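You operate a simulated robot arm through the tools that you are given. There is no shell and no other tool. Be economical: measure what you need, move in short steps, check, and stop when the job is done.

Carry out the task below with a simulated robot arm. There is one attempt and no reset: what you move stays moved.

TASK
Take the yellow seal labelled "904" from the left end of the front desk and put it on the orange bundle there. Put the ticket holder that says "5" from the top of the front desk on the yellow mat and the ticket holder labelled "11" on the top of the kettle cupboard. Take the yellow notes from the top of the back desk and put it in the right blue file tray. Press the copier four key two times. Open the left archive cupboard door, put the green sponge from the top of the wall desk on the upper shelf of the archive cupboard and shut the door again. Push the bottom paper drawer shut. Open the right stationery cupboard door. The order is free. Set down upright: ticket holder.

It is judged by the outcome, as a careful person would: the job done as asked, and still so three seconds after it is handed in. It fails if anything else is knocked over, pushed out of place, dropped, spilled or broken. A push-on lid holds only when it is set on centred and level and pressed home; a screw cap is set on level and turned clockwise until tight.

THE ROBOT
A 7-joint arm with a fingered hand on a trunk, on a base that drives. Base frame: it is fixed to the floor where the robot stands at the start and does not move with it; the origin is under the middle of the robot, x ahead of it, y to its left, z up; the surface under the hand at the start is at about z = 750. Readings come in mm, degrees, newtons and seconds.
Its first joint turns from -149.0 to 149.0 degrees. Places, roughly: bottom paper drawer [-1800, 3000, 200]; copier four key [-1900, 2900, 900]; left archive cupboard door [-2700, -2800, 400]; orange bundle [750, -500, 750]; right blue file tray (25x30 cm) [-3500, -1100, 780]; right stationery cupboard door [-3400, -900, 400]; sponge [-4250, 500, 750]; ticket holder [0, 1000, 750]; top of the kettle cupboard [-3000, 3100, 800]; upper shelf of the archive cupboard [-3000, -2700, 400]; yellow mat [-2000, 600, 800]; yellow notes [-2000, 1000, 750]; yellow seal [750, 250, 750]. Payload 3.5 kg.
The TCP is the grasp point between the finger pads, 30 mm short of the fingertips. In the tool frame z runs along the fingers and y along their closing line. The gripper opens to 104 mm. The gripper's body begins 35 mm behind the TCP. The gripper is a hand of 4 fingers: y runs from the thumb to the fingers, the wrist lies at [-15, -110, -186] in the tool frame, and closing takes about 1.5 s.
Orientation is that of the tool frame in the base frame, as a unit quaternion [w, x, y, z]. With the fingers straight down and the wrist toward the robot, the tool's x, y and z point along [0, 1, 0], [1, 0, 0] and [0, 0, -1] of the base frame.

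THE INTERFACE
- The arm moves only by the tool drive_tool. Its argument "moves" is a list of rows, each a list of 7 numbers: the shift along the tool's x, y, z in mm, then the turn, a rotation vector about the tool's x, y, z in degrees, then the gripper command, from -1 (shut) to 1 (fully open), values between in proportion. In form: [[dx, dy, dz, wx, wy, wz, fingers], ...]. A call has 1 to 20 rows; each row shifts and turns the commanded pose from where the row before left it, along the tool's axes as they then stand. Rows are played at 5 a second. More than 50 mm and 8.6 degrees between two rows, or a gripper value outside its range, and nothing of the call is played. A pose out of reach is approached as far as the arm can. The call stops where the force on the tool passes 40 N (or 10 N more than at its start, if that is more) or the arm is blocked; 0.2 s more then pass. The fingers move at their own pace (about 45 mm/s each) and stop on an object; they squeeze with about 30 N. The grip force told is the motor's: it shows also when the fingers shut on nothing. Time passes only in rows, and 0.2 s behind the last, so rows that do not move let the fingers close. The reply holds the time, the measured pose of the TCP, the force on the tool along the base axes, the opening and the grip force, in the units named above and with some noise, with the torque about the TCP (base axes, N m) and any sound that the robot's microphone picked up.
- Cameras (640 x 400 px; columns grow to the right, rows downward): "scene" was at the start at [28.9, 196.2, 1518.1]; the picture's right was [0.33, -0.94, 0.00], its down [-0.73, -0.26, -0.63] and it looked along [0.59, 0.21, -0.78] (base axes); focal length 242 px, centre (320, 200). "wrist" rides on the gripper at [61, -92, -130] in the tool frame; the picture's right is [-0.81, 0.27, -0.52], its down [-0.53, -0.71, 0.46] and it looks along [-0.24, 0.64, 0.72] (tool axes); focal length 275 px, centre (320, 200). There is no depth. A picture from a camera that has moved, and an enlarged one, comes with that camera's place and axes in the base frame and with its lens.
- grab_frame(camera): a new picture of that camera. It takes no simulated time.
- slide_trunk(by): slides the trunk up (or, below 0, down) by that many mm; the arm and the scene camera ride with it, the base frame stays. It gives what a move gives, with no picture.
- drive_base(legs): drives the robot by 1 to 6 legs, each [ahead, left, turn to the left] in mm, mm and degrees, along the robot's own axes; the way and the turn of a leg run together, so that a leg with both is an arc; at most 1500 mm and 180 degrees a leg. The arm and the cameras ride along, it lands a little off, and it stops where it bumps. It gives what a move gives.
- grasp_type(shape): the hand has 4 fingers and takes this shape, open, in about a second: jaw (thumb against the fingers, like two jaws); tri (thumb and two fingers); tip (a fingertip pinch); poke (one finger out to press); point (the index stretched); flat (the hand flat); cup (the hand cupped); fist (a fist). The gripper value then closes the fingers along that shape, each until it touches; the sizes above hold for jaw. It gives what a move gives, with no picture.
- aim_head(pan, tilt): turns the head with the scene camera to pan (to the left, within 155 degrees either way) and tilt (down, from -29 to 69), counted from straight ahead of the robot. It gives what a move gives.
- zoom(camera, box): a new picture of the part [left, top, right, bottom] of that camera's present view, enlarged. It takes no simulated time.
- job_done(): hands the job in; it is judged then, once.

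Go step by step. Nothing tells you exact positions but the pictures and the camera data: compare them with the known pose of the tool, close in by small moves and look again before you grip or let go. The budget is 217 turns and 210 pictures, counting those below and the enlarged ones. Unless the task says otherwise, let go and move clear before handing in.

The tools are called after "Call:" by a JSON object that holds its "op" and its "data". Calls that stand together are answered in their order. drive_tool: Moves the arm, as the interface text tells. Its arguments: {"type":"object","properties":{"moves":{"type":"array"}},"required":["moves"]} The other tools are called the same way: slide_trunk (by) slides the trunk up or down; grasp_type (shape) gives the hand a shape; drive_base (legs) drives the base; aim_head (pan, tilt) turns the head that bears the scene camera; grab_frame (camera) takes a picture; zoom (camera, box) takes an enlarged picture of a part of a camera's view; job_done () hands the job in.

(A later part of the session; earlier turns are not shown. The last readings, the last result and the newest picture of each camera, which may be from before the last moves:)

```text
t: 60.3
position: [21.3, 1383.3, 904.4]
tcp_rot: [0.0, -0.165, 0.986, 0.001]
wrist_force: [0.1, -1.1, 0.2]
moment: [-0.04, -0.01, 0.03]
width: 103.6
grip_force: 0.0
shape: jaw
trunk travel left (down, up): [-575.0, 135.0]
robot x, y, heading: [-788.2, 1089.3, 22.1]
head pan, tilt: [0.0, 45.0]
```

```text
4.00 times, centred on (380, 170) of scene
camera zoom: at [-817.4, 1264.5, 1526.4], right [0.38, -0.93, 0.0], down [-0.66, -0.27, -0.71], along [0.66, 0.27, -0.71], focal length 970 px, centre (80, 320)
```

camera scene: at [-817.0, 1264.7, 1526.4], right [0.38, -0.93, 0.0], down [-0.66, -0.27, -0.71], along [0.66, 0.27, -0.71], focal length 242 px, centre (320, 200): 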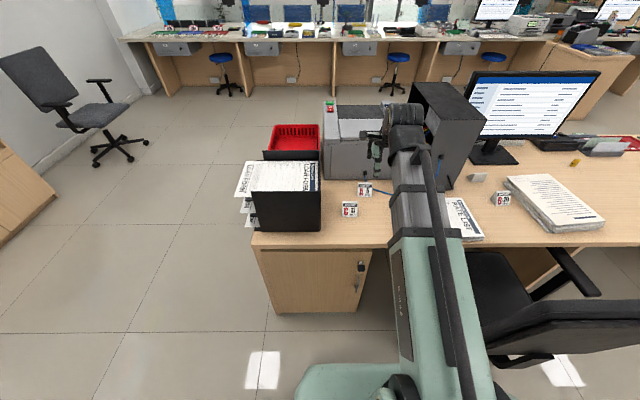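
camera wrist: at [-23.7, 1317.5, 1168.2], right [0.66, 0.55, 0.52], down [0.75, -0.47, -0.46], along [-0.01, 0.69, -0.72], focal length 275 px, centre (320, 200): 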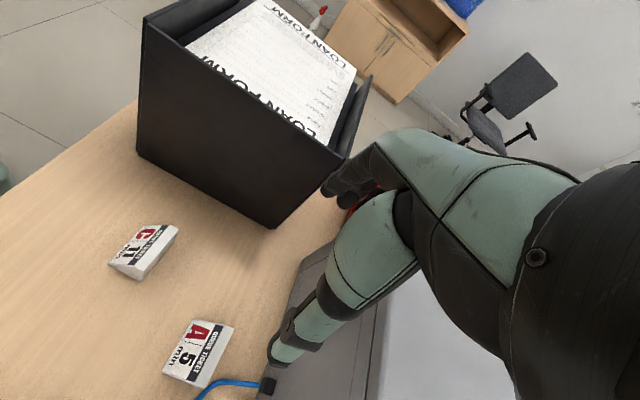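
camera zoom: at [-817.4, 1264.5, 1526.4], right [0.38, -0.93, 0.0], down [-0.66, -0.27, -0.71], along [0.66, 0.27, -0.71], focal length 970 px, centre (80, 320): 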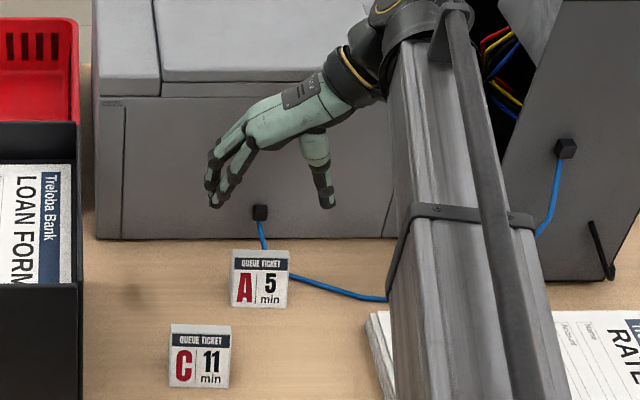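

The blue cable runs under where the thumb lands, so I keep the fingertips above it (TCP about z=803) and grip the upper part.

Call:
{"op": "drive_tool", "data": {"moves": [[-3, -5, 40, 0, 0, 0, 1], [0, 0, 40, 0, 0, 0, 1], [0, 0, 18, 0, 0, 0, 1], [0, 0, 0, 0, 0, 0, 1]]}}

Call:
{"op": "zoom", "data": {"camera": "wrist", "box": [200, 200, 456, 360]}}

Call:
{"op": "zoom", "data": {"camera": "scene", "box": [330, 160, 410, 210]}}

```text
t: 61.3
position: [26.3, 1379.2, 806.0]
tcp_rot: [-0.001, -0.166, 0.986, 0.0]
wrist_force: [0.5, 0.4, -0.2]
moment: [-0.04, -0.06, 0.02]
width: 103.7
grip_force: 0.0
shape: jaw
trunk travel left (down, up): [-575.0, 135.0]
robot x, y, heading: [-787.7, 1094.2, 22.0]
head pan, tilt: [0.0, 45.0]
```

```text
2.50 times, centred on (328, 280) of wrist
camera zoom: at [-2.9, 1272.8, 935.2], right [0.68, 0.52, 0.52], down [0.74, -0.5, -0.46], along [0.02, 0.69, -0.72], focal length 688 px, centre (300, 0)
```

zoom: 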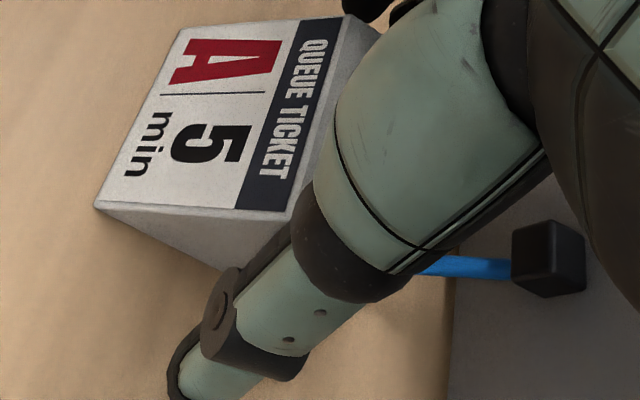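

```text
8.00 times, centred on (370, 185) of scene
camera zoom: at [-817.5, 1264.5, 1526.4], right [0.38, -0.93, 0.0], down [-0.66, -0.27, -0.71], along [0.66, 0.27, -0.71], focal length 1940 px, centre (-80, 320)
```

zoom: 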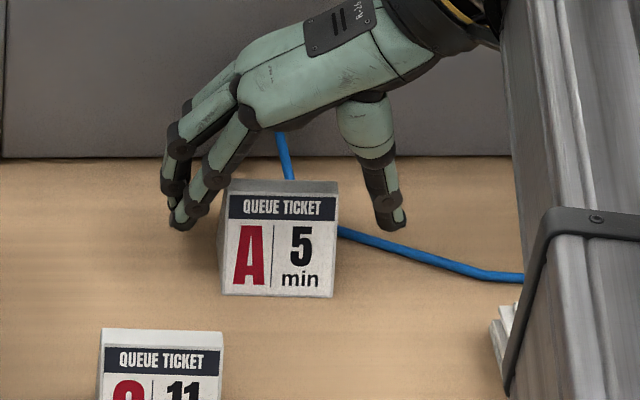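

Call:
{"op": "drive_tool", "data": {"moves": [[1, 7, 4, 0, 0, 0, 1], [0, 0, 0, 0, 0, 0, 0.5], [0, 0, 0, 0, 0, 0, 0.2], [0, 0, 0, 0, 0, 0, -0.2], [0, 0, 0, 0, 0, 0, -0.6], [0, 0, 0, 0, 0, 0, -1], [0, 0, 0, 0, 0, 0, -1], [0, 0, 0, 0, 0, 0, -1], [0, 0, 0, 0, 0, 0, -1]]}}

Call:
{"op": "zoom", "data": {"camera": "scene", "box": [330, 160, 410, 210]}}

```text
t: 63.3
position: [22.6, 1385.8, 799.5]
tcp_rot: [-0.001, -0.164, 0.986, 0.0]
wrist_force: [0.4, 0.5, 0.5]
moment: [0.01, -0.01, -0.01]
width: 58.2
grip_force: 29.8
shape: jaw
trunk travel left (down, up): [-575.0, 135.0]
robot x, y, heading: [-793.1, 1090.1, 22.0]
head pan, tilt: [0.0, 45.0]
```

```text
8.00 times, centred on (370, 185) of scene
camera zoom: at [-817.5, 1264.5, 1526.4], right [0.38, -0.93, 0.0], down [-0.66, -0.27, -0.71], along [0.66, 0.27, -0.71], focal length 1940 px, centre (-80, 320)
```

zoom: 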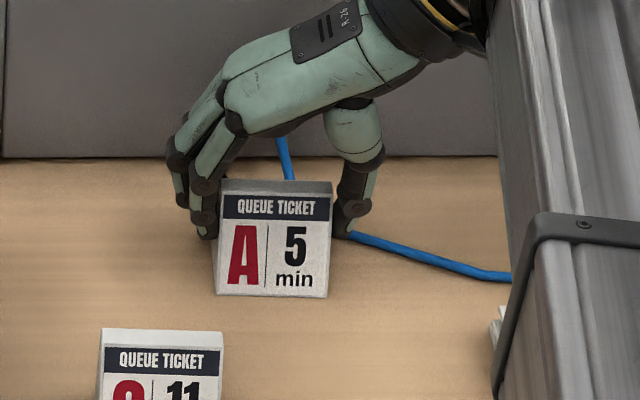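

Held at 58 mm opening. I lift high, retract, and turn left to the back desk.

Call:
{"op": "drive_tool", "data": {"moves": [[0, 0, -20, 0, 0, 0, -1], [0, 0, -40, 0, 0, 0, -1], [0, 0, -45, 0, 0, 0, -1], [0, 0, -45, 0, 0, 0, -1], [0, 0, -45, 0, 0, 0, -1], [0, 0, -45, 0, 0, 0, -1], [0, 0, -45, 0, 0, 0, -1], [40, 0, 0, 0, 0, 0, -1], [40, 0, 0, 0, 0, 0, -1], [40, 0, 0, 0, 0, 0, -1], [40, 0, 0, 0, 0, 0, -1]]}}

Call:
{"op": "drive_base", "data": {"legs": [[0, 0, 180]]}}

Call:
{"op": "grab_frame", "data": {"camera": "scene"}}

Call:
{"op": "grab_frame", "data": {"camera": "wrist"}}

```text
t: 65.7
position: [-130.2, 1334.7, 1084.9]
tcp_rot: [0.0, -0.165, 0.986, -0.001]
wrist_force: [0.4, -0.5, 0.2]
moment: [-0.02, -0.01, 0.01]
width: 57.9
grip_force: 30.3
shape: jaw
trunk travel left (down, up): [-575.0, 135.0]
robot x, y, heading: [-786.5, 1094.1, 22.1]
head pan, tilt: [0.0, 45.0]
```

```text
t: 73.5
position: [-1446.2, 837.1, 1084.3]
tcp_rot: [0.0, 0.985, 0.175, 0.0]
wrist_force: [-0.5, 0.1, -0.9]
moment: [0.01, -0.01, 0.0]
width: 58.2
grip_force: 29.9
shape: jaw
trunk travel left (down, up): [-575.0, 135.0]
robot x, y, heading: [-789.2, 1089.7, -156.9]
head pan, tilt: [0.0, 45.0]
```

```text
168 pictures are left
camera scene: at [-754.3, 922.6, 1526.4], right [-0.39, 0.92, 0.0], down [0.65, 0.28, -0.71], along [-0.65, -0.28, -0.71], focal length 242 px, centre (320, 200)
```

scene: 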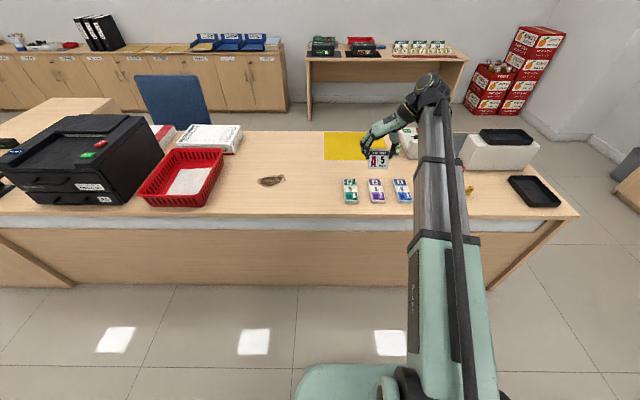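

```text
167 pictures are left
camera wrist: at [-1420.7, 944.3, 1215.2], right [-0.67, -0.54, 0.52], down [-0.74, 0.49, -0.46], along [-0.01, -0.69, -0.72], focal length 275 px, centre (320, 200)
```

wrist: 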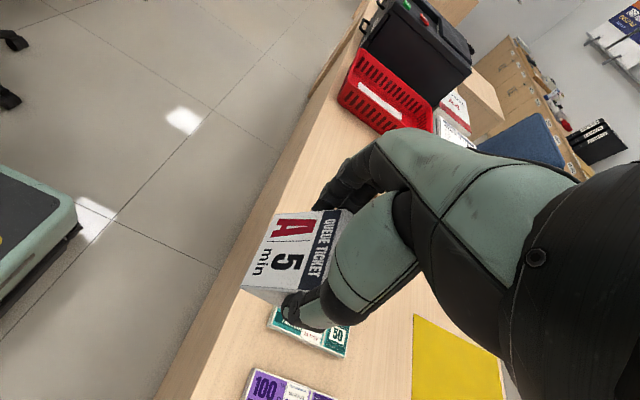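

Call:
{"op": "zoom", "data": {"camera": "scene", "box": [310, 110, 470, 210]}}

```text
4.00 times, centred on (390, 160) of scene
camera zoom: at [-754.3, 922.6, 1526.4], right [-0.39, 0.92, 0.0], down [0.65, 0.28, -0.71], along [-0.65, -0.28, -0.71], focal length 970 px, centre (40, 360)
```

zoom: 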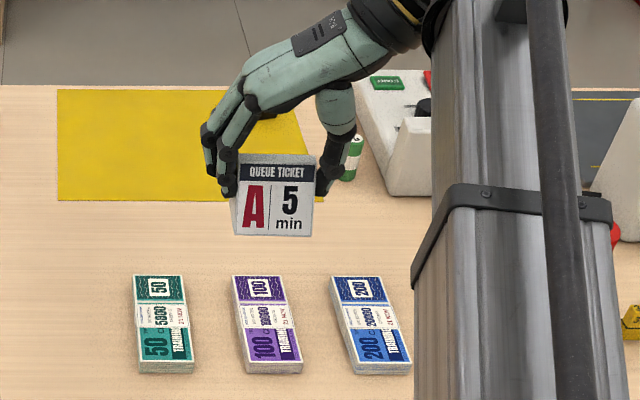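

The mat's centre is about [-1944, 629], near edge about [-1814, 670]. I advance 380 mm and extend over it.

Call:
{"op": "drive_base", "data": {"legs": [[380, 0, 0]]}}

Call:
{"op": "grab_frame", "data": {"camera": "scene"}}

```text
t: 76.0
position: [-1806.4, 688.3, 1084.7]
tcp_rot: [0.0, 0.985, 0.172, 0.0]
wrist_force: [0.6, 0.5, -1.4]
moment: [0.05, -0.05, -0.04]
width: 58.1
grip_force: 29.5
shape: jaw
trunk travel left (down, up): [-575.0, 135.0]
robot x, y, heading: [-1151.6, 943.1, -157.3]
head pan, tilt: [0.0, 45.0]
```

```text
165 pictures are left
camera scene: at [-1115.1, 770.1, 1526.4], right [-0.39, 0.92, 0.0], down [0.65, 0.27, -0.71], along [-0.65, -0.27, -0.71], focal length 242 px, centre (320, 200)
```

scene: 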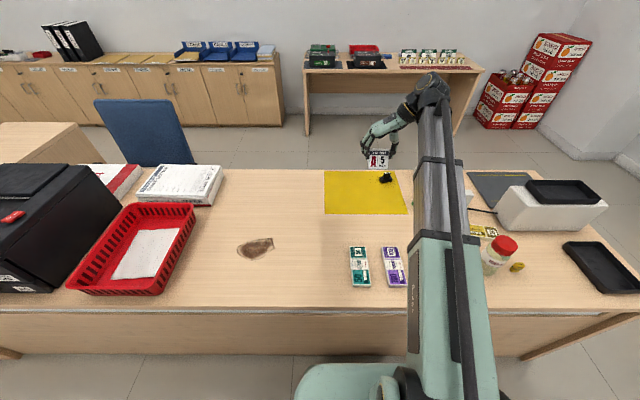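

Call:
{"op": "zoom", "data": {"camera": "scene", "box": [310, 140, 438, 220]}}

```text
5.00 times, centred on (374, 180) of scene
camera zoom: at [-1115.1, 770.1, 1526.4], right [-0.39, 0.92, 0.0], down [0.65, 0.27, -0.71], along [-0.65, -0.27, -0.71], focal length 1212 px, centre (50, 300)
```

zoom: 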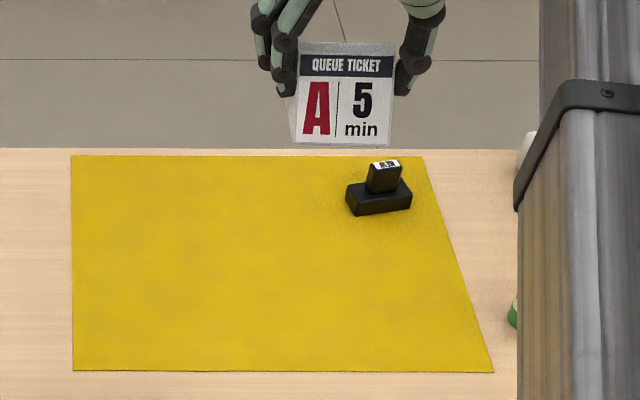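

A black stamp stands at the mat's back right; I'll set the holder near [-1895, 613], left of centre.

Call:
{"op": "drive_tool", "data": {"moves": [[-28, 10, 0, 0, 0, 0, -1], [-27, 10, 0, 0, 0, 0, -1], [-27, 10, 0, 0, 0, 0, -1], [-27, 10, 0, 0, 0, 0, -1], [0, 0, 45, 0, 0, 0, -1], [0, 0, 45, 0, 0, 0, -1], [0, 0, 45, 0, 0, 0, -1], [0, 0, 45, 0, 0, 0, -1], [0, 0, 45, 0, 0, 0, -1], [0, 0, 25, 0, 0, 0, -1], [0, 0, 15, 0, 0, 0, -1], [0, 0, 0, 0, 0, 0, -1]]}}

Call:
{"op": "zoom", "data": {"camera": "scene", "box": [310, 140, 438, 220]}}

```text
t: 78.6
position: [-1895.1, 612.7, 817.5]
tcp_rot: [0.0, 0.985, 0.172, 0.0]
wrist_force: [-0.5, -0.7, -0.6]
moment: [-0.01, 0.01, -0.04]
width: 58.0
grip_force: 30.0
shape: jaw
trunk travel left (down, up): [-575.0, 135.0]
robot x, y, heading: [-1150.5, 937.3, -157.4]
head pan, tilt: [0.0, 45.0]
```

```text
5.00 times, centred on (374, 180) of scene
camera zoom: at [-1114.7, 770.2, 1526.4], right [-0.39, 0.92, 0.0], down [0.65, 0.27, -0.71], along [-0.65, -0.27, -0.71], focal length 1212 px, centre (50, 300)
```

zoom: 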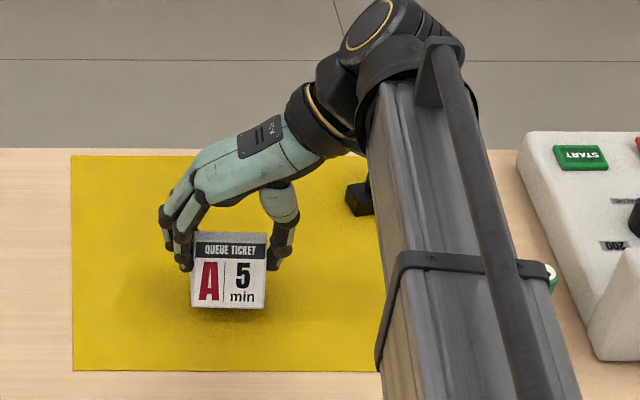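

Call:
{"op": "drive_tool", "data": {"moves": [[0, 0, 5, 0, 0, 0, -1], [0, 0, 4, 0, 0, 0, -1], [0, 0, 2, 0, 0, 0, -1], [0, 0, 0, 0, 0, 0, -1]]}}

Call:
{"op": "drive_tool", "data": {"moves": [[0, 0, 1.5, 0, 0, 0, -1], [0, 0, 1.5, 0, 0, 0, -1], [0, 0, 0, 0, 0, 0, -1]]}}

```text
t: 79.6
position: [-1895.9, 613.8, 808.1]
tcp_rot: [0.0, 0.985, 0.172, 0.0]
wrist_force: [-0.3, 0.8, -0.2]
moment: [0.02, -0.01, 0.02]
width: 57.8
grip_force: 30.2
shape: jaw
trunk travel left (down, up): [-575.0, 135.0]
robot x, y, heading: [-1147.3, 938.8, -157.0]
head pan, tilt: [0.0, 45.0]
```

```text
t: 80.4
position: [-1896.2, 614.6, 805.9]
tcp_rot: [0.0, 0.985, 0.172, 0.0]
wrist_force: [0.3, 0.1, -1.2]
moment: [-0.05, 0.0, 0.0]
width: 57.9
grip_force: 30.1
shape: jaw
trunk travel left (down, up): [-575.0, 135.0]
robot x, y, heading: [-1147.8, 937.2, -157.3]
head pan, tilt: [0.0, 45.0]
```

Call:
{"op": "drive_tool", "data": {"moves": [[0, 0, 1.5, 0, 0, 0, -1], [0, 0, 1.5, 0, 0, 0, -1], [0, 0, 0, 0, 0, 0, -1]]}}

Call:
{"op": "drive_tool", "data": {"moves": [[0, 0, 1, 0, 0, 0, -1], [0, 0, 1, 0, 0, 0, -1], [0, 0, 0, 0, 0, 0, -1]]}}

```text
t: 81.2
position: [-1896.4, 613.3, 802.3]
tcp_rot: [-0.001, 0.985, 0.172, 0.0]
wrist_force: [0.3, -0.4, -0.1]
moment: [0.02, -0.02, 0.05]
width: 58.0
grip_force: 29.9
shape: jaw
trunk travel left (down, up): [-575.0, 135.0]
robot x, y, heading: [-1153.5, 940.9, -157.1]
head pan, tilt: [0.0, 45.0]
```

```text
t: 82.0
position: [-1895.6, 613.3, 800.2]
tcp_rot: [0.0, 0.985, 0.172, 0.0]
wrist_force: [-0.3, 0.6, 4.2]
moment: [-0.05, -0.01, 0.01]
width: 58.1
grip_force: 30.4
shape: jaw
trunk travel left (down, up): [-575.0, 135.0]
robot x, y, heading: [-1146.1, 941.3, -157.1]
head pan, tilt: [0.0, 45.0]
```

Contact at z≈800. I open slowly and lift away.

Call:
{"op": "drive_tool", "data": {"moves": [[0, 0, 0, 0, 0, 0, 0.3], [0, 0, 0, 0, 0, 0, 0.5], [0, 0, 0, 0, 0, 0, 0.8], [0, 0, 0, 0, 0, 0, 1], [0, 0, 0, 0, 0, 0, 1], [0, 0, 0, 0, 0, 0, 1], [0, 0, -30, 0, 0, 0, 1], [0, 0, -45, 0, 0, 0, 1], [0, 0, -45, 0, 0, 0, 1], [0, 0, -45, 0, 0, 0, 1], [0, 0, -45, 0, 0, 0, 1], [0, 0, -45, 0, 0, 0, 1]]}}

Call:
{"op": "grab_frame", "data": {"camera": "scene"}}

Call:
{"op": "grab_frame", "data": {"camera": "wrist"}}

```text
t: 84.6
position: [-1895.6, 613.2, 1055.7]
tcp_rot: [0.0, 0.985, 0.172, 0.001]
wrist_force: [0.0, -0.4, 0.3]
moment: [0.0, -0.01, -0.03]
width: 103.6
grip_force: 0.0
shape: jaw
trunk travel left (down, up): [-575.0, 135.0]
robot x, y, heading: [-1152.6, 937.2, -157.3]
head pan, tilt: [0.0, 45.0]
```

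```text
162 pictures are left
camera scene: at [-1114.4, 770.4, 1526.3], right [-0.39, 0.92, 0.0], down [0.65, 0.27, -0.71], along [-0.65, -0.27, -0.71], focal length 242 px, centre (320, 200)
```

scene: 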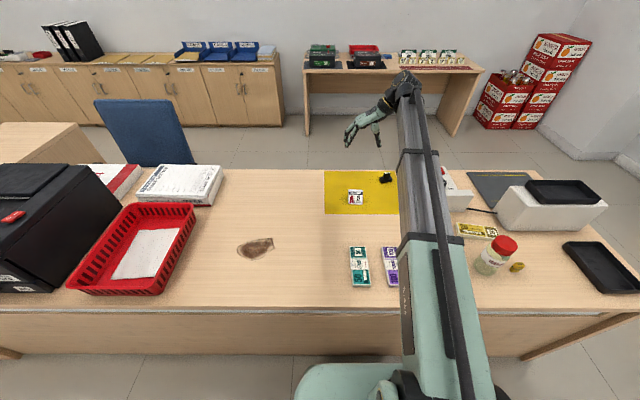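

```text
161 pictures are left
camera wrist: at [-1871.1, 720.6, 1186.1], right [-0.67, -0.53, 0.52], down [-0.74, 0.49, -0.46], along [-0.01, -0.69, -0.72], focal length 275 px, centre (320, 200)
```

wrist: 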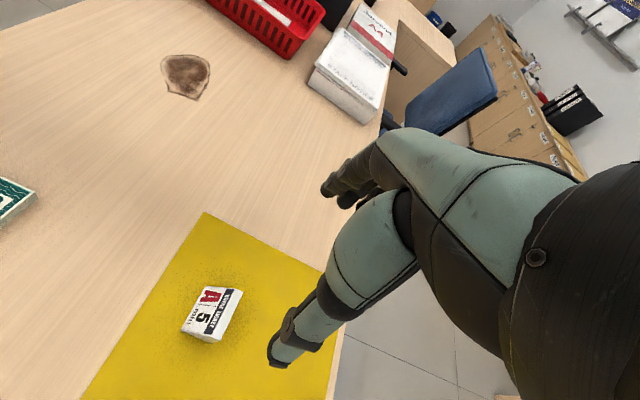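

A 5 stands on the mat. Now I look at the yellow notes, seen near the red-lidded jar.

Call:
{"op": "zoom", "data": {"camera": "scene", "box": [410, 150, 610, 275]}}

```text
3.20 times, centred on (510, 212) of scene
camera zoom: at [-1114.4, 770.4, 1526.3], right [-0.39, 0.92, 0.0], down [0.65, 0.27, -0.71], along [-0.65, -0.27, -0.71], focal length 776 px, centre (-288, 160)
```

zoom: 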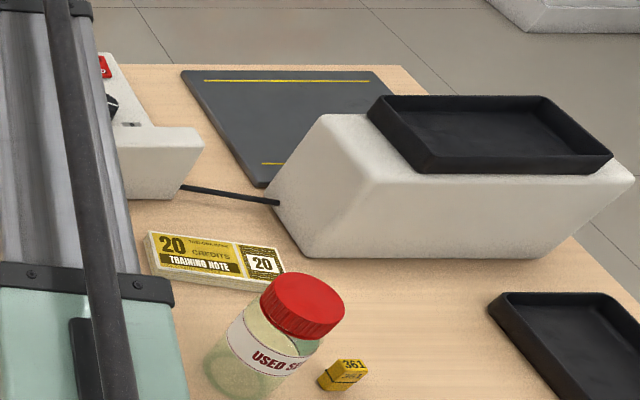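

The yellow bundle lies about [-1889, 1111], running 101°, with a jar just in front; I'll take it later from the desk's far side, clear of the jar. Now back for C 11.

Call:
{"op": "drive_tool", "data": {"moves": [[40, 0, -10, 0, 0, 0, 1], [40, 0, -10, 0, 0, 0, 1], [40, 0, -10, 0, 0, 0, 1], [40, 0, -10, 0, 0, 0, 1]]}}

Call:
{"op": "drive_base", "data": {"legs": [[-380, 0, 0], [0, 0, -180]]}}

Call:
{"op": "grab_frame", "data": {"camera": "wrist"}}

Call:
{"op": "zoom", "data": {"camera": "scene", "box": [300, 120, 460, 220]}}

```text
t: 85.5
position: [-1768.5, 658.1, 1092.3]
tcp_rot: [0.001, 0.985, 0.172, -0.004]
wrist_force: [-21.3, -3.5, 10.3]
moment: [1.74, -3.16, 2.26]
width: 103.6
grip_force: 0.1
shape: jaw
trunk travel left (down, up): [-575.0, 135.0]
robot x, y, heading: [-1146.7, 939.4, -157.2]
head pan, tilt: [0.0, 45.0]
stopped in row 4: the force on the tool passed its limit at 62 N (the readings are from after the stop); the commanded pose is now the measured one
```

```text
t: 95.2
position: [-183.3, 1377.1, 1092.1]
tcp_rot: [0.003, -0.177, 0.984, 0.001]
wrist_force: [22.0, 5.4, 6.4]
moment: [-1.53, 3.14, 2.33]
width: 103.9
grip_force: 0.0
shape: jaw
trunk travel left (down, up): [-575.0, 135.0]
robot x, y, heading: [-800.3, 1086.5, 23.3]
head pan, tilt: [0.0, 45.0]
```

```text
159 pictures are left
camera wrist: at [-210.1, 1268.2, 1221.3], right [0.66, 0.54, 0.52], down [0.75, -0.48, -0.45], along [0.01, 0.69, -0.72], focal length 275 px, centre (320, 200)
```

wrist: 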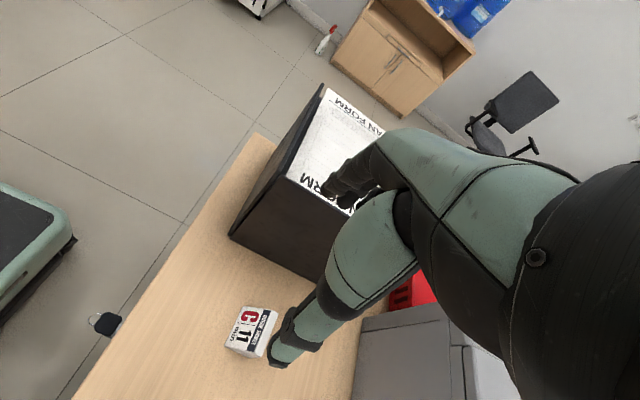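

```text
4.00 times, centred on (380, 170) of scene
camera zoom: at [-831.6, 1259.8, 1526.4], right [0.4, -0.92, 0.0], down [-0.65, -0.28, -0.71], along [0.65, 0.28, -0.71], focal length 970 px, centre (80, 320)
```

zoom: 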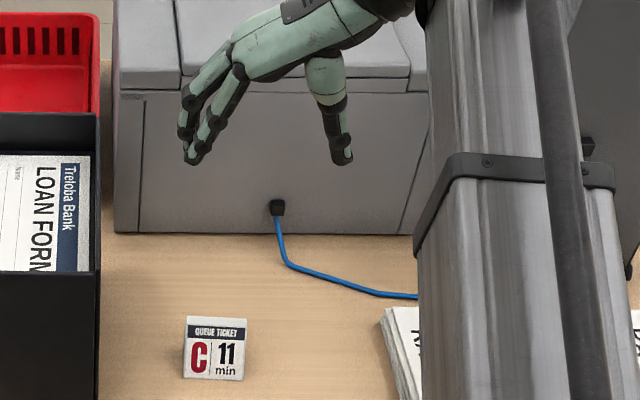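

The arm was folded too tight (self-contact); moving out relieves it. C 11 is near [-126, 1406]; I move over it and lower.

Call:
{"op": "drive_tool", "data": {"moves": [[-24, 3, 0, 0, 0, 2, 1], [-24, 3, 0, 0, 0, 0, 1], [-23, 3, 0, 0, 0, 0, 1], [0, 0, 45, 0, 0, 0, 1], [0, 0, 45, 0, 0, 0, 1], [0, 0, 45, 0, 0, 0, 1], [0, 0, 45, 0, 0, 0, 1], [0, 0, 0, 0, 0, 0, 1]]}}

Call:
{"op": "zoom", "data": {"camera": "wrist", "box": [120, 150, 440, 350]}}

Call:
{"op": "zoom", "data": {"camera": "scene", "box": [310, 160, 406, 220]}}

```text
t: 95.5
position: [-178.5, 1379.4, 1091.4]
tcp_rot: [0.004, -0.174, 0.985, 0.001]
wrist_force: [5.0, 6.1, 0.0]
moment: [-0.85, 0.79, 0.45]
width: 103.4
grip_force: 0.0
shape: jaw
trunk travel left (down, up): [-575.0, 135.0]
robot x, y, heading: [-800.7, 1086.6, 23.2]
head pan, tilt: [0.0, 45.0]
stopped in row 1: the force on the tool passed its limit at 43 N (the readings are from after the stop); the commanded pose is now the measured one
```

```text
2.00 times, centred on (280, 250) of wrist
camera zoom: at [-206.5, 1270.7, 1221.5], right [0.66, 0.53, 0.52], down [0.75, -0.49, -0.45], along [0.01, 0.69, -0.72], focal length 551 px, centre (400, 100)
```

zoom: 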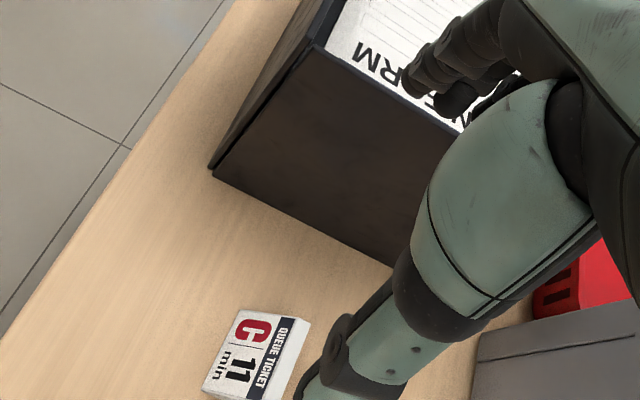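

```text
6.67 times, centred on (358, 190) of scene
camera zoom: at [-831.5, 1259.9, 1526.4], right [0.4, -0.92, 0.0], down [-0.65, -0.28, -0.71], along [0.65, 0.28, -0.71], focal length 1617 px, centre (67, 267)
```

zoom: 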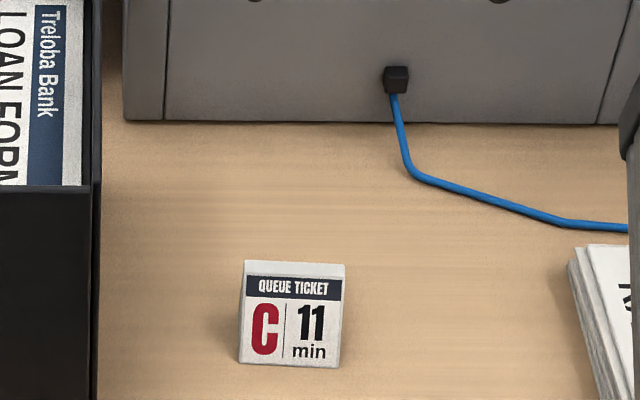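

Call:
{"op": "drive_tool", "data": {"moves": [[-6, 0, 0, 0, 0, 0, 1], [-10, 2, 0, 0, 0, 0, 1], [-20, 2, 0, 0, 0, 0, 1], [-28, 5, 0, 0, 0, 0, 1], [0, 0, 45, 0, 0, 0, 1], [0, 0, 45, 0, 0, 0, 1], [0, 0, 45, 0, 0, 0, 1], [0, 0, 45, 0, 0, 0, 1], [0, 0, 0, 0, 0, 0, 1]]}}

Call:
{"op": "zoom", "data": {"camera": "scene", "box": [310, 140, 406, 200]}}

Call:
{"op": "zoom", "data": {"camera": "wrist", "box": [120, 150, 440, 350]}}

```text
t: 97.5
position: [-119.0, 1411.0, 912.6]
tcp_rot: [0.004, -0.175, 0.985, 0.002]
wrist_force: [0.1, -0.5, -0.9]
moment: [-0.01, 0.01, 0.02]
width: 103.6
grip_force: 0.0
shape: jaw
trunk travel left (down, up): [-575.0, 135.0]
robot x, y, heading: [-800.9, 1091.5, 23.3]
head pan, tilt: [0.0, 45.0]
```

```text
6.67 times, centred on (358, 170) of scene
camera zoom: at [-831.4, 1259.9, 1526.4], right [0.4, -0.92, 0.0], down [-0.65, -0.28, -0.71], along [0.65, 0.28, -0.71], focal length 1617 px, centre (67, 400)
```

zoom: 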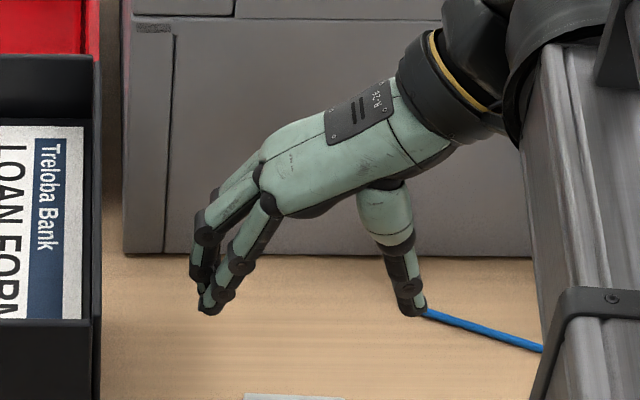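

```text
2.00 times, centred on (280, 250) of wrist
camera zoom: at [-146.5, 1302.3, 1043.7], right [0.66, 0.53, 0.52], down [0.75, -0.49, -0.45], along [0.01, 0.69, -0.72], focal length 551 px, centre (400, 100)
```

zoom: 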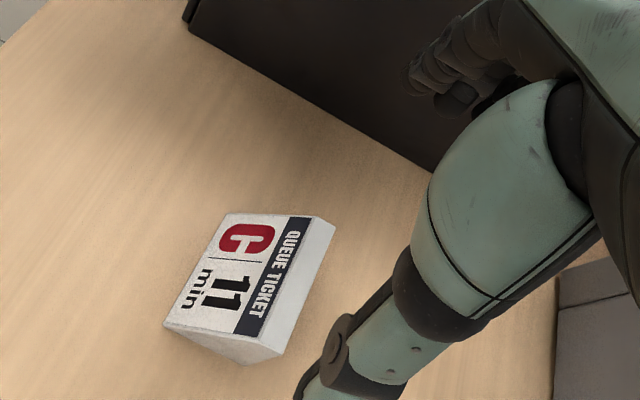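

Call:
{"op": "drive_tool", "data": {"moves": [[-2, 0, 35, 0, 0, 4, 1], [0, 2, 40, 0, 0, 0, 1], [0, 0, 38, 0, 0, 0, 1], [0, 0, 0, 0, 0, 0, 1]]}}

Call:
{"op": "zoom", "data": {"camera": "scene", "box": [310, 160, 406, 220]}}

Call:
{"op": "zoom", "data": {"camera": "wrist", "box": [200, 200, 456, 360]}}

```text
t: 98.5
position: [-117.5, 1413.7, 799.6]
tcp_rot: [0.004, -0.139, 0.99, 0.002]
wrist_force: [0.3, 0.0, 0.3]
moment: [0.02, 0.0, -0.04]
width: 103.8
grip_force: 0.0
shape: jaw
trunk travel left (down, up): [-575.0, 135.0]
robot x, y, heading: [-799.8, 1090.7, 23.4]
head pan, tilt: [0.0, 45.0]
```

```text
6.67 times, centred on (358, 190) of scene
camera zoom: at [-831.5, 1259.9, 1526.4], right [0.4, -0.92, 0.0], down [-0.65, -0.28, -0.71], along [0.65, 0.28, -0.71], focal length 1617 px, centre (67, 267)
```

zoom: 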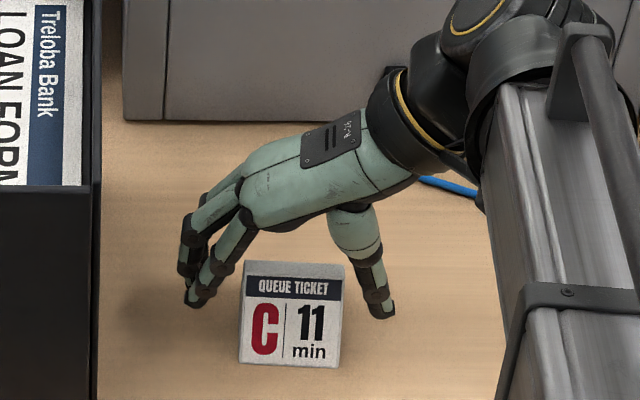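

```text
2.50 times, centred on (328, 280) of wrist
camera zoom: at [-153.0, 1307.2, 929.1], right [0.7, 0.49, 0.52], down [0.71, -0.54, -0.45], along [0.06, 0.69, -0.72], focal length 688 px, centre (300, 0)
```

zoom: 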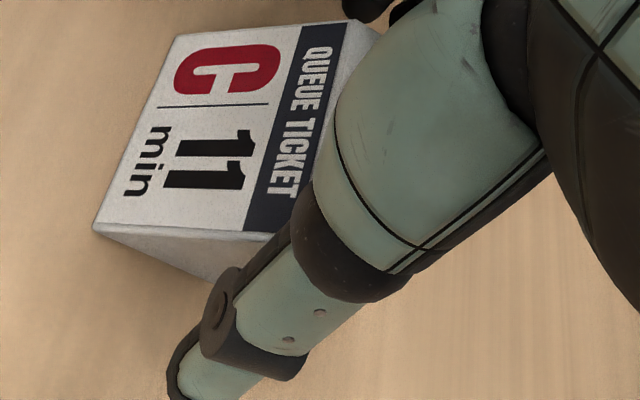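

Call:
{"op": "drive_tool", "data": {"moves": [[0, 0, 0, 0, 0, 0, 0.5], [0, 0, 0, 0, 0, 0, 0.2], [0, 0, 0, 0, 0, 0, -0.2], [0, 0, 0, 0, 0, 0, -0.6], [0, 0, 0, 0, 0, 0, -1], [0, 0, 0, 0, 0, 0, -1], [0, 0, 0, 0, 0, 0, -1], [0, 0, 0, 0, 0, 0, -1]]}}

Call:
{"op": "drive_tool", "data": {"moves": [[0, 0, -10, 0, 0, 0, -1], [0, 0, -40, 0, 0, 0, -1], [0, 0, -45, 0, 0, 0, -1], [0, 0, -45, 0, 0, 0, -1], [0, 0, -45, 0, 0, 0, -1], [0, 0, -45, 0, 0, 0, -1], [0, 0, -30, 0, 0, 0, -1], [0, 0, 0, 0, 0, 0, -1]]}}

Call:
{"op": "zoom", "data": {"camera": "scene", "box": [270, 80, 462, 200]}}

```text
t: 100.3
position: [-117.6, 1413.4, 799.5]
tcp_rot: [0.005, -0.14, 0.99, 0.001]
wrist_force: [-0.3, -0.7, -0.1]
moment: [-0.01, 0.02, -0.01]
width: 58.3
grip_force: 30.0
shape: jaw
trunk travel left (down, up): [-575.0, 135.0]
robot x, y, heading: [-797.3, 1086.5, 23.3]
head pan, tilt: [0.0, 45.0]
```

```text
t: 102.1
position: [-119.2, 1413.4, 1060.2]
tcp_rot: [0.004, -0.14, 0.99, 0.001]
wrist_force: [-0.1, 0.0, -1.0]
moment: [0.03, 0.05, 0.01]
width: 58.3
grip_force: 29.6
shape: jaw
trunk travel left (down, up): [-575.0, 135.0]
robot x, y, heading: [-800.9, 1088.9, 23.3]
head pan, tilt: [0.0, 45.0]
```

```text
3.33 times, centred on (366, 140) of scene
camera zoom: at [-831.5, 1259.9, 1526.4], right [0.4, -0.92, 0.0], down [-0.65, -0.28, -0.71], along [0.65, 0.28, -0.71], focal length 808 px, centre (167, 400)
```

zoom: 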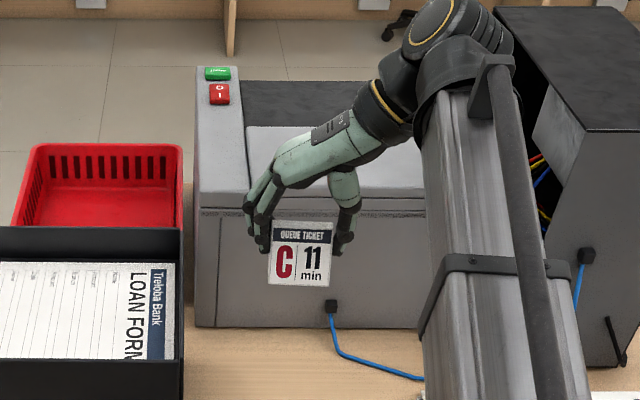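

C 11 is held. I back off, turn left and drive toward the copier wall.

Call:
{"op": "drive_base", "data": {"legs": [[-200, 0, 0], [0, 0, 90], [1230, 0, 0]]}}

Call:
{"op": "aim_head", "data": {"pan": 20, "tilt": 35}}

Call:
{"op": "grab_frame", "data": {"camera": "scene"}}

```text
t: 113.4
position: [-1801.8, 2810.1, 1060.3]
tcp_rot: [-0.002, 0.8, -0.6, -0.005]
wrist_force: [0.7, -0.3, -0.3]
moment: [0.05, 0.04, -0.01]
width: 58.3
grip_force: 29.8
shape: jaw
trunk travel left (down, up): [-575.0, 135.0]
robot x, y, heading: [-1476.5, 2134.6, 113.6]
head pan, tilt: [0.0, 45.0]
```

```text
t: 114.2
position: [-1801.7, 2811.4, 1059.3]
tcp_rot: [-0.002, 0.8, -0.601, -0.004]
wrist_force: [0.6, -0.2, -0.7]
moment: [0.03, 0.0, 0.02]
width: 58.4
grip_force: 30.1
shape: jaw
trunk travel left (down, up): [-575.0, 135.0]
robot x, y, heading: [-1478.3, 2129.6, 113.4]
head pan, tilt: [20.0, 35.0]
```

```text
150 pictures are left
camera scene: at [-1672.1, 2086.1, 1541.2], right [0.73, 0.69, 0.0], down [0.39, -0.42, -0.82], along [-0.56, 0.59, -0.57], focal length 242 px, centre (320, 200)
```

scene: 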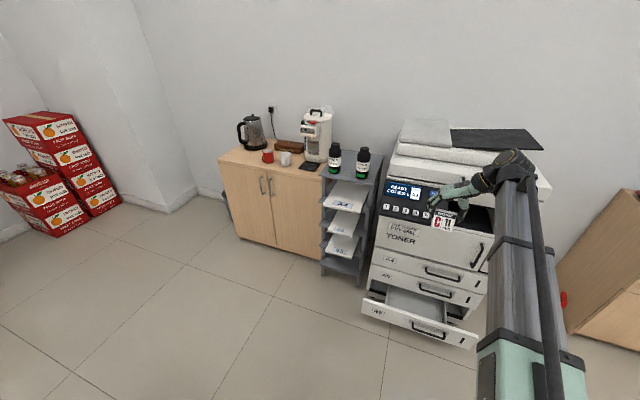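

Call:
{"op": "zoom", "data": {"camera": "scene", "box": [210, 95, 370, 195]}}

Call:
{"op": "zoom", "data": {"camera": "scene", "box": [350, 160, 510, 260]}}

```text
4.00 times, centred on (290, 145) of scene
camera zoom: at [-1672.1, 2086.1, 1541.2], right [0.73, 0.69, 0.0], down [0.39, -0.42, -0.82], along [-0.56, 0.59, -0.57], focal length 970 px, centre (440, 420)
```

zoom: 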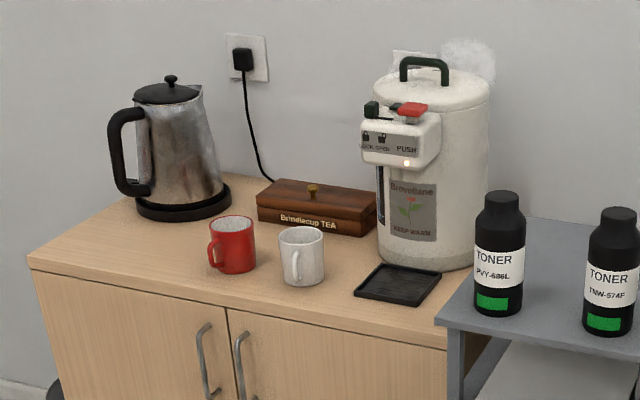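

```text
4.00 times, centred on (430, 210) of scene
camera zoom: at [-1672.1, 2086.1, 1541.2], right [0.73, 0.69, 0.0], down [0.39, -0.42, -0.82], along [-0.56, 0.59, -0.57], focal length 970 px, centre (-120, 160)
```

zoom: 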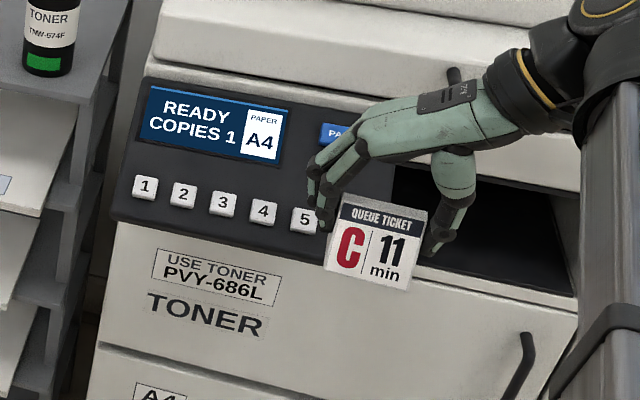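

The cupboard's front left spot, left of the red cup, is free. I strafe left, then look again.

Call:
{"op": "drive_base", "data": {"legs": [[0, 1180, 0], [300, 0, 0]]}}

Call:
{"op": "aim_head", "data": {"pan": 0, "tilt": 45}}

Call:
{"op": "grab_frame", "data": {"camera": "scene"}}

```text
t: 116.7
position: [-2096.0, 2691.8, 1061.9]
tcp_rot: [-0.002, 0.816, -0.578, -0.004]
wrist_force: [-0.2, -0.8, -1.1]
moment: [0.01, 0.02, -0.02]
width: 58.1
grip_force: 29.7
shape: jaw
trunk travel left (down, up): [-575.0, 135.0]
robot x, y, heading: [-1731.7, 2029.9, 116.7]
head pan, tilt: [20.0, 35.0]
stopped in leg 1: the robot was blocked; the commanded pose is now the measured one
```

```text
t: 117.5
position: [-2096.3, 2691.5, 1060.1]
tcp_rot: [-0.001, 0.816, -0.578, -0.003]
wrist_force: [-0.1, 0.5, -0.7]
moment: [-0.03, 0.03, 0.01]
width: 58.5
grip_force: 29.8
shape: jaw
trunk travel left (down, up): [-575.0, 135.0]
robot x, y, heading: [-1736.1, 2030.8, 116.5]
head pan, tilt: [0.0, 45.0]
```

```text
147 pictures are left
camera scene: at [-1899.2, 1988.3, 1526.4], right [0.89, 0.45, 0.0], down [0.32, -0.63, -0.71], along [-0.32, 0.63, -0.71], focal length 242 px, centre (320, 200)
```

scene: 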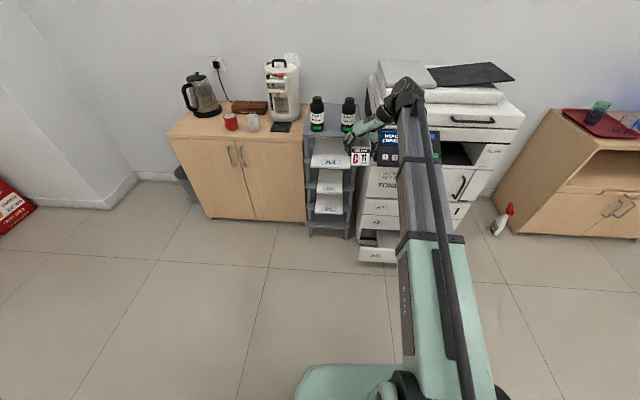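

The base bumped something, likely the back desk corner. I check to the left rear.

Call:
{"op": "aim_head", "data": {"pan": 110, "tilt": 50}}

Call:
{"op": "grab_frame", "data": {"camera": "scene"}}

```text
t: 119.4
position: [-2096.6, 2692.3, 1059.4]
tcp_rot: [-0.002, 0.816, -0.578, -0.004]
wrist_force: [-0.1, 0.2, -0.8]
moment: [0.01, -0.03, -0.03]
width: 58.0
grip_force: 29.8
shape: jaw
trunk travel left (down, up): [-575.0, 135.0]
robot x, y, heading: [-1735.0, 2033.5, 116.9]
head pan, tilt: [110.0, 50.0]
```

```text
146 pictures are left
camera scene: at [-1915.4, 1859.6, 1519.5], right [-0.73, 0.69, 0.0], down [0.53, 0.56, -0.64], along [-0.44, -0.47, -0.77], focal length 242 px, centre (320, 200)
```

scene: 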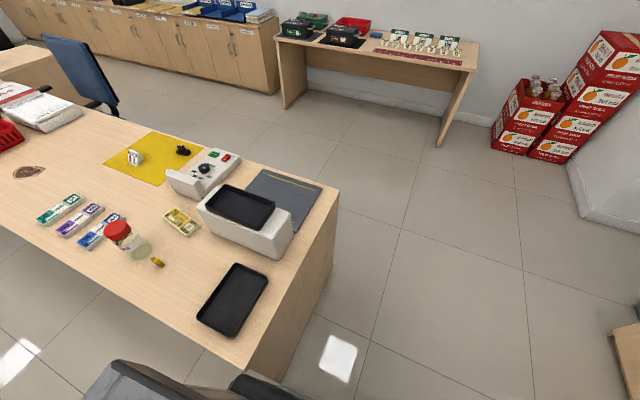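

Nothing was disturbed; I clipped the desk corner. I go ahead 200 mm first, straighten, then left.

Call:
{"op": "drive_base", "data": {"legs": [[200, -20, -3.5], [0, 920, 0]]}}

Call:
{"op": "aim_head", "data": {"pan": 0, "tilt": 45}}

Call:
{"op": "grab_frame", "data": {"camera": "scene"}}

```text
t: 125.6
position: [-2989.3, 2529.2, 1060.6]
tcp_rot: [-0.001, 0.799, -0.602, -0.003]
wrist_force: [-0.4, 0.2, -1.1]
moment: [0.02, -0.01, 0.04]
width: 58.2
grip_force: 29.5
shape: jaw
trunk travel left (down, up): [-575.0, 135.0]
robot x, y, heading: [-2665.4, 1849.2, 113.5]
head pan, tilt: [110.0, 50.0]
```

```text
t: 127.4
position: [-2988.9, 2528.2, 1061.0]
tcp_rot: [-0.001, 0.799, -0.602, -0.004]
wrist_force: [0.1, 0.0, -1.2]
moment: [-0.01, -0.01, -0.01]
width: 58.3
grip_force: 30.4
shape: jaw
trunk travel left (down, up): [-575.0, 135.0]
robot x, y, heading: [-2665.1, 1849.3, 113.5]
head pan, tilt: [0.0, 45.0]
```

```text
145 pictures are left
camera scene: at [-2833.7, 1815.0, 1526.4], right [0.92, 0.4, 0.0], down [0.28, -0.65, -0.71], along [-0.28, 0.65, -0.71], focal length 242 px, centre (320, 200)
```

scene: 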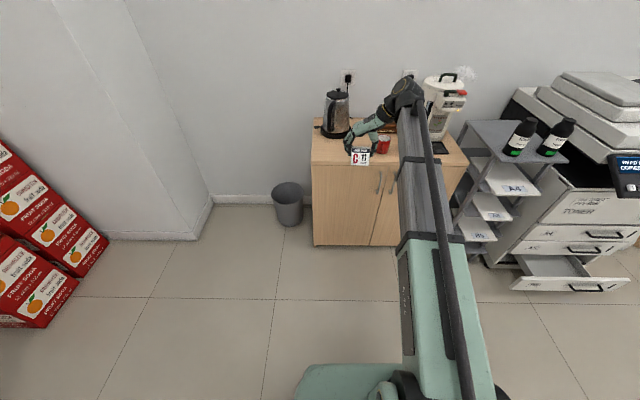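

Call:
{"op": "zoom", "data": {"camera": "scene", "box": [290, 80, 482, 200]}}

```text
3.33 times, centred on (386, 140) of scene
camera zoom: at [-2833.7, 1815.0, 1526.4], right [0.92, 0.4, 0.0], down [0.28, -0.65, -0.71], along [-0.28, 0.65, -0.71], focal length 808 px, centre (100, 400)
```

zoom: 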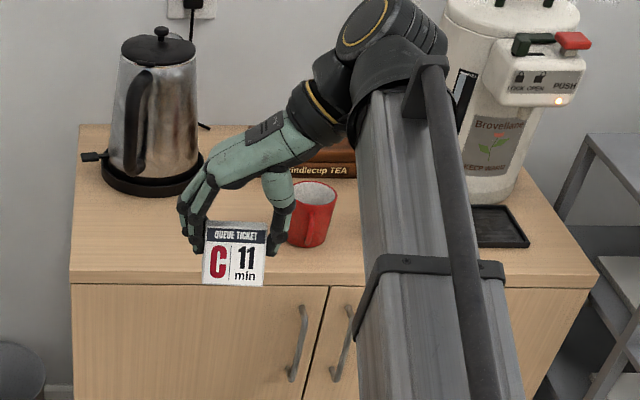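

I aim for [-3158, 2800] on the cupboard top, in front of the kettle and left of the red cup. Driving forward.

Call:
{"op": "drive_base", "data": {"legs": [[310, 45, 0]]}}

Call:
{"op": "zoom", "data": {"camera": "scene", "box": [260, 80, 484, 220]}}

Call:
{"op": "grab_frame", "data": {"camera": "wrist"}}

```text
t: 129.6
position: [-3156.7, 2800.2, 1061.1]
tcp_rot: [-0.001, 0.8, -0.601, -0.004]
wrist_force: [-0.1, 1.0, -1.3]
moment: [0.0, -0.02, 0.01]
width: 58.0
grip_force: 29.6
shape: jaw
trunk travel left (down, up): [-575.0, 135.0]
robot x, y, heading: [-2826.3, 2119.6, 113.5]
head pan, tilt: [0.0, 45.0]
```

```text
2.86 times, centred on (372, 150) of scene
camera zoom: at [-2999.2, 2086.0, 1526.4], right [0.92, 0.4, 0.0], down [0.28, -0.65, -0.71], along [-0.28, 0.65, -0.71], focal length 693 px, centre (171, 343)
```

zoom: 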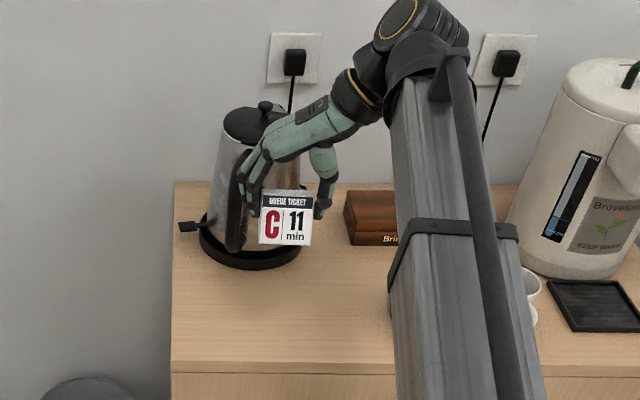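

```text
142 pictures are left
camera wrist: at [-3051.5, 2764.7, 1190.0], right [-0.49, 0.7, 0.52], down [0.54, 0.71, -0.45], along [-0.69, 0.06, -0.72], focal length 275 px, centre (320, 200)
```

wrist: 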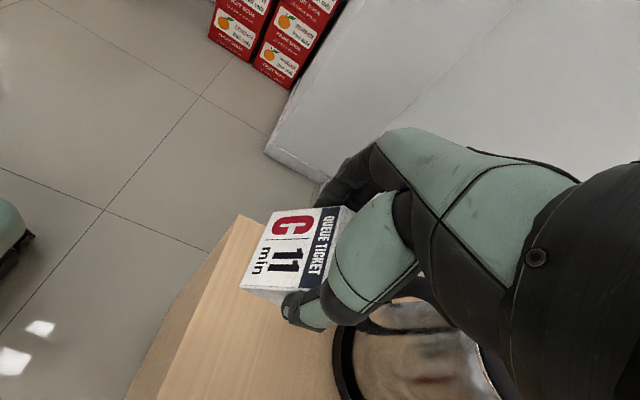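

Parallax puts the cupboard top near z≈750-760, so I go 65 mm further in, then lower and check.

Call:
{"op": "drive_tool", "data": {"moves": [[-33, 4, 0, 0, 0, -3, -1], [-33, 3, 0, 0, 0, 0, -1], [0, 0, 45, 0, 0, 0, -1], [0, 0, 45, 0, 0, 0, -1], [0, 0, 45, 0, 0, 0, -1], [0, 0, 40, 0, 0, 0, -1], [0, 0, 0, 0, 0, 0, -1]]}}

Call:
{"op": "zoom", "data": {"camera": "scene", "box": [260, 100, 420, 200]}}

Call:
{"op": "grab_frame", "data": {"camera": "wrist"}}

```text
t: 131.2
position: [-3183.7, 2861.8, 883.9]
tcp_rot: [-0.003, 0.814, -0.58, -0.003]
wrist_force: [-0.2, 0.0, -0.2]
moment: [-0.02, 0.01, -0.02]
width: 58.3
grip_force: 30.3
shape: jaw
trunk travel left (down, up): [-575.0, 135.0]
robot x, y, heading: [-2832.0, 2119.7, 113.5]
head pan, tilt: [0.0, 45.0]
```

```text
4.00 times, centred on (340, 150) of scene
camera zoom: at [-2999.0, 2085.6, 1526.4], right [0.92, 0.4, 0.0], down [0.28, -0.65, -0.71], along [-0.28, 0.65, -0.71], focal length 970 px, centre (240, 400)
```

zoom: 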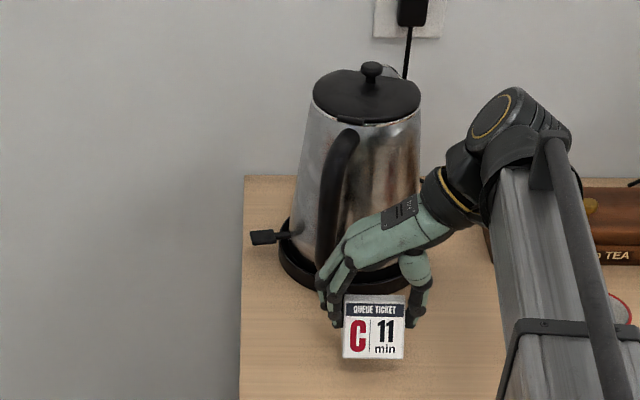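

```text
140 pictures are left
camera wrist: at [-3076.9, 2831.7, 1014.1], right [-0.52, 0.67, 0.52], down [0.5, 0.74, -0.45], along [-0.69, 0.02, -0.72], focal length 275 px, centre (320, 200)
```

wrist: 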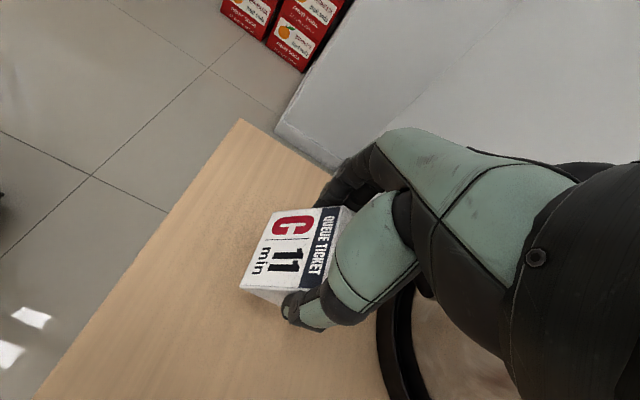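

Clear of the kettle. I lower until contact.

Call:
{"op": "drive_tool", "data": {"moves": [[0, 0, 40, 0, 0, 0, -1], [0, 0, 20, 0, 0, 0, -1], [0, 0, 4, 0, 0, 0, -1], [0, 0, 0, 0, 0, 0, -1]]}}

Call:
{"op": "zoom", "data": {"camera": "scene", "box": [300, 155, 396, 215]}}

```text
t: 131.9
position: [-3183.4, 2859.7, 829.8]
tcp_rot: [-0.001, 0.815, -0.579, -0.007]
wrist_force: [2.2, -2.5, 19.9]
moment: [-0.03, -0.05, 0.07]
width: 58.1
grip_force: 30.1
shape: jaw
trunk travel left (down, up): [-575.0, 135.0]
robot x, y, heading: [-2833.8, 2115.0, 113.3]
head pan, tilt: [0.0, 45.0]
stopped in row 3: the force on the tool passed its limit at 51 N (the readings are from after the stop); the commanded pose is now the measured one
```

```text
6.67 times, centred on (348, 185) of scene
camera zoom: at [-2997.7, 2083.0, 1526.5], right [0.92, 0.4, 0.0], down [0.28, -0.65, -0.71], along [-0.28, 0.65, -0.71], focal length 1617 px, centre (133, 300)
```

zoom: 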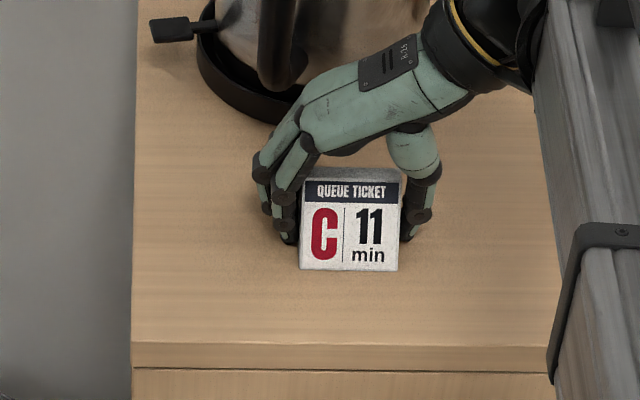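

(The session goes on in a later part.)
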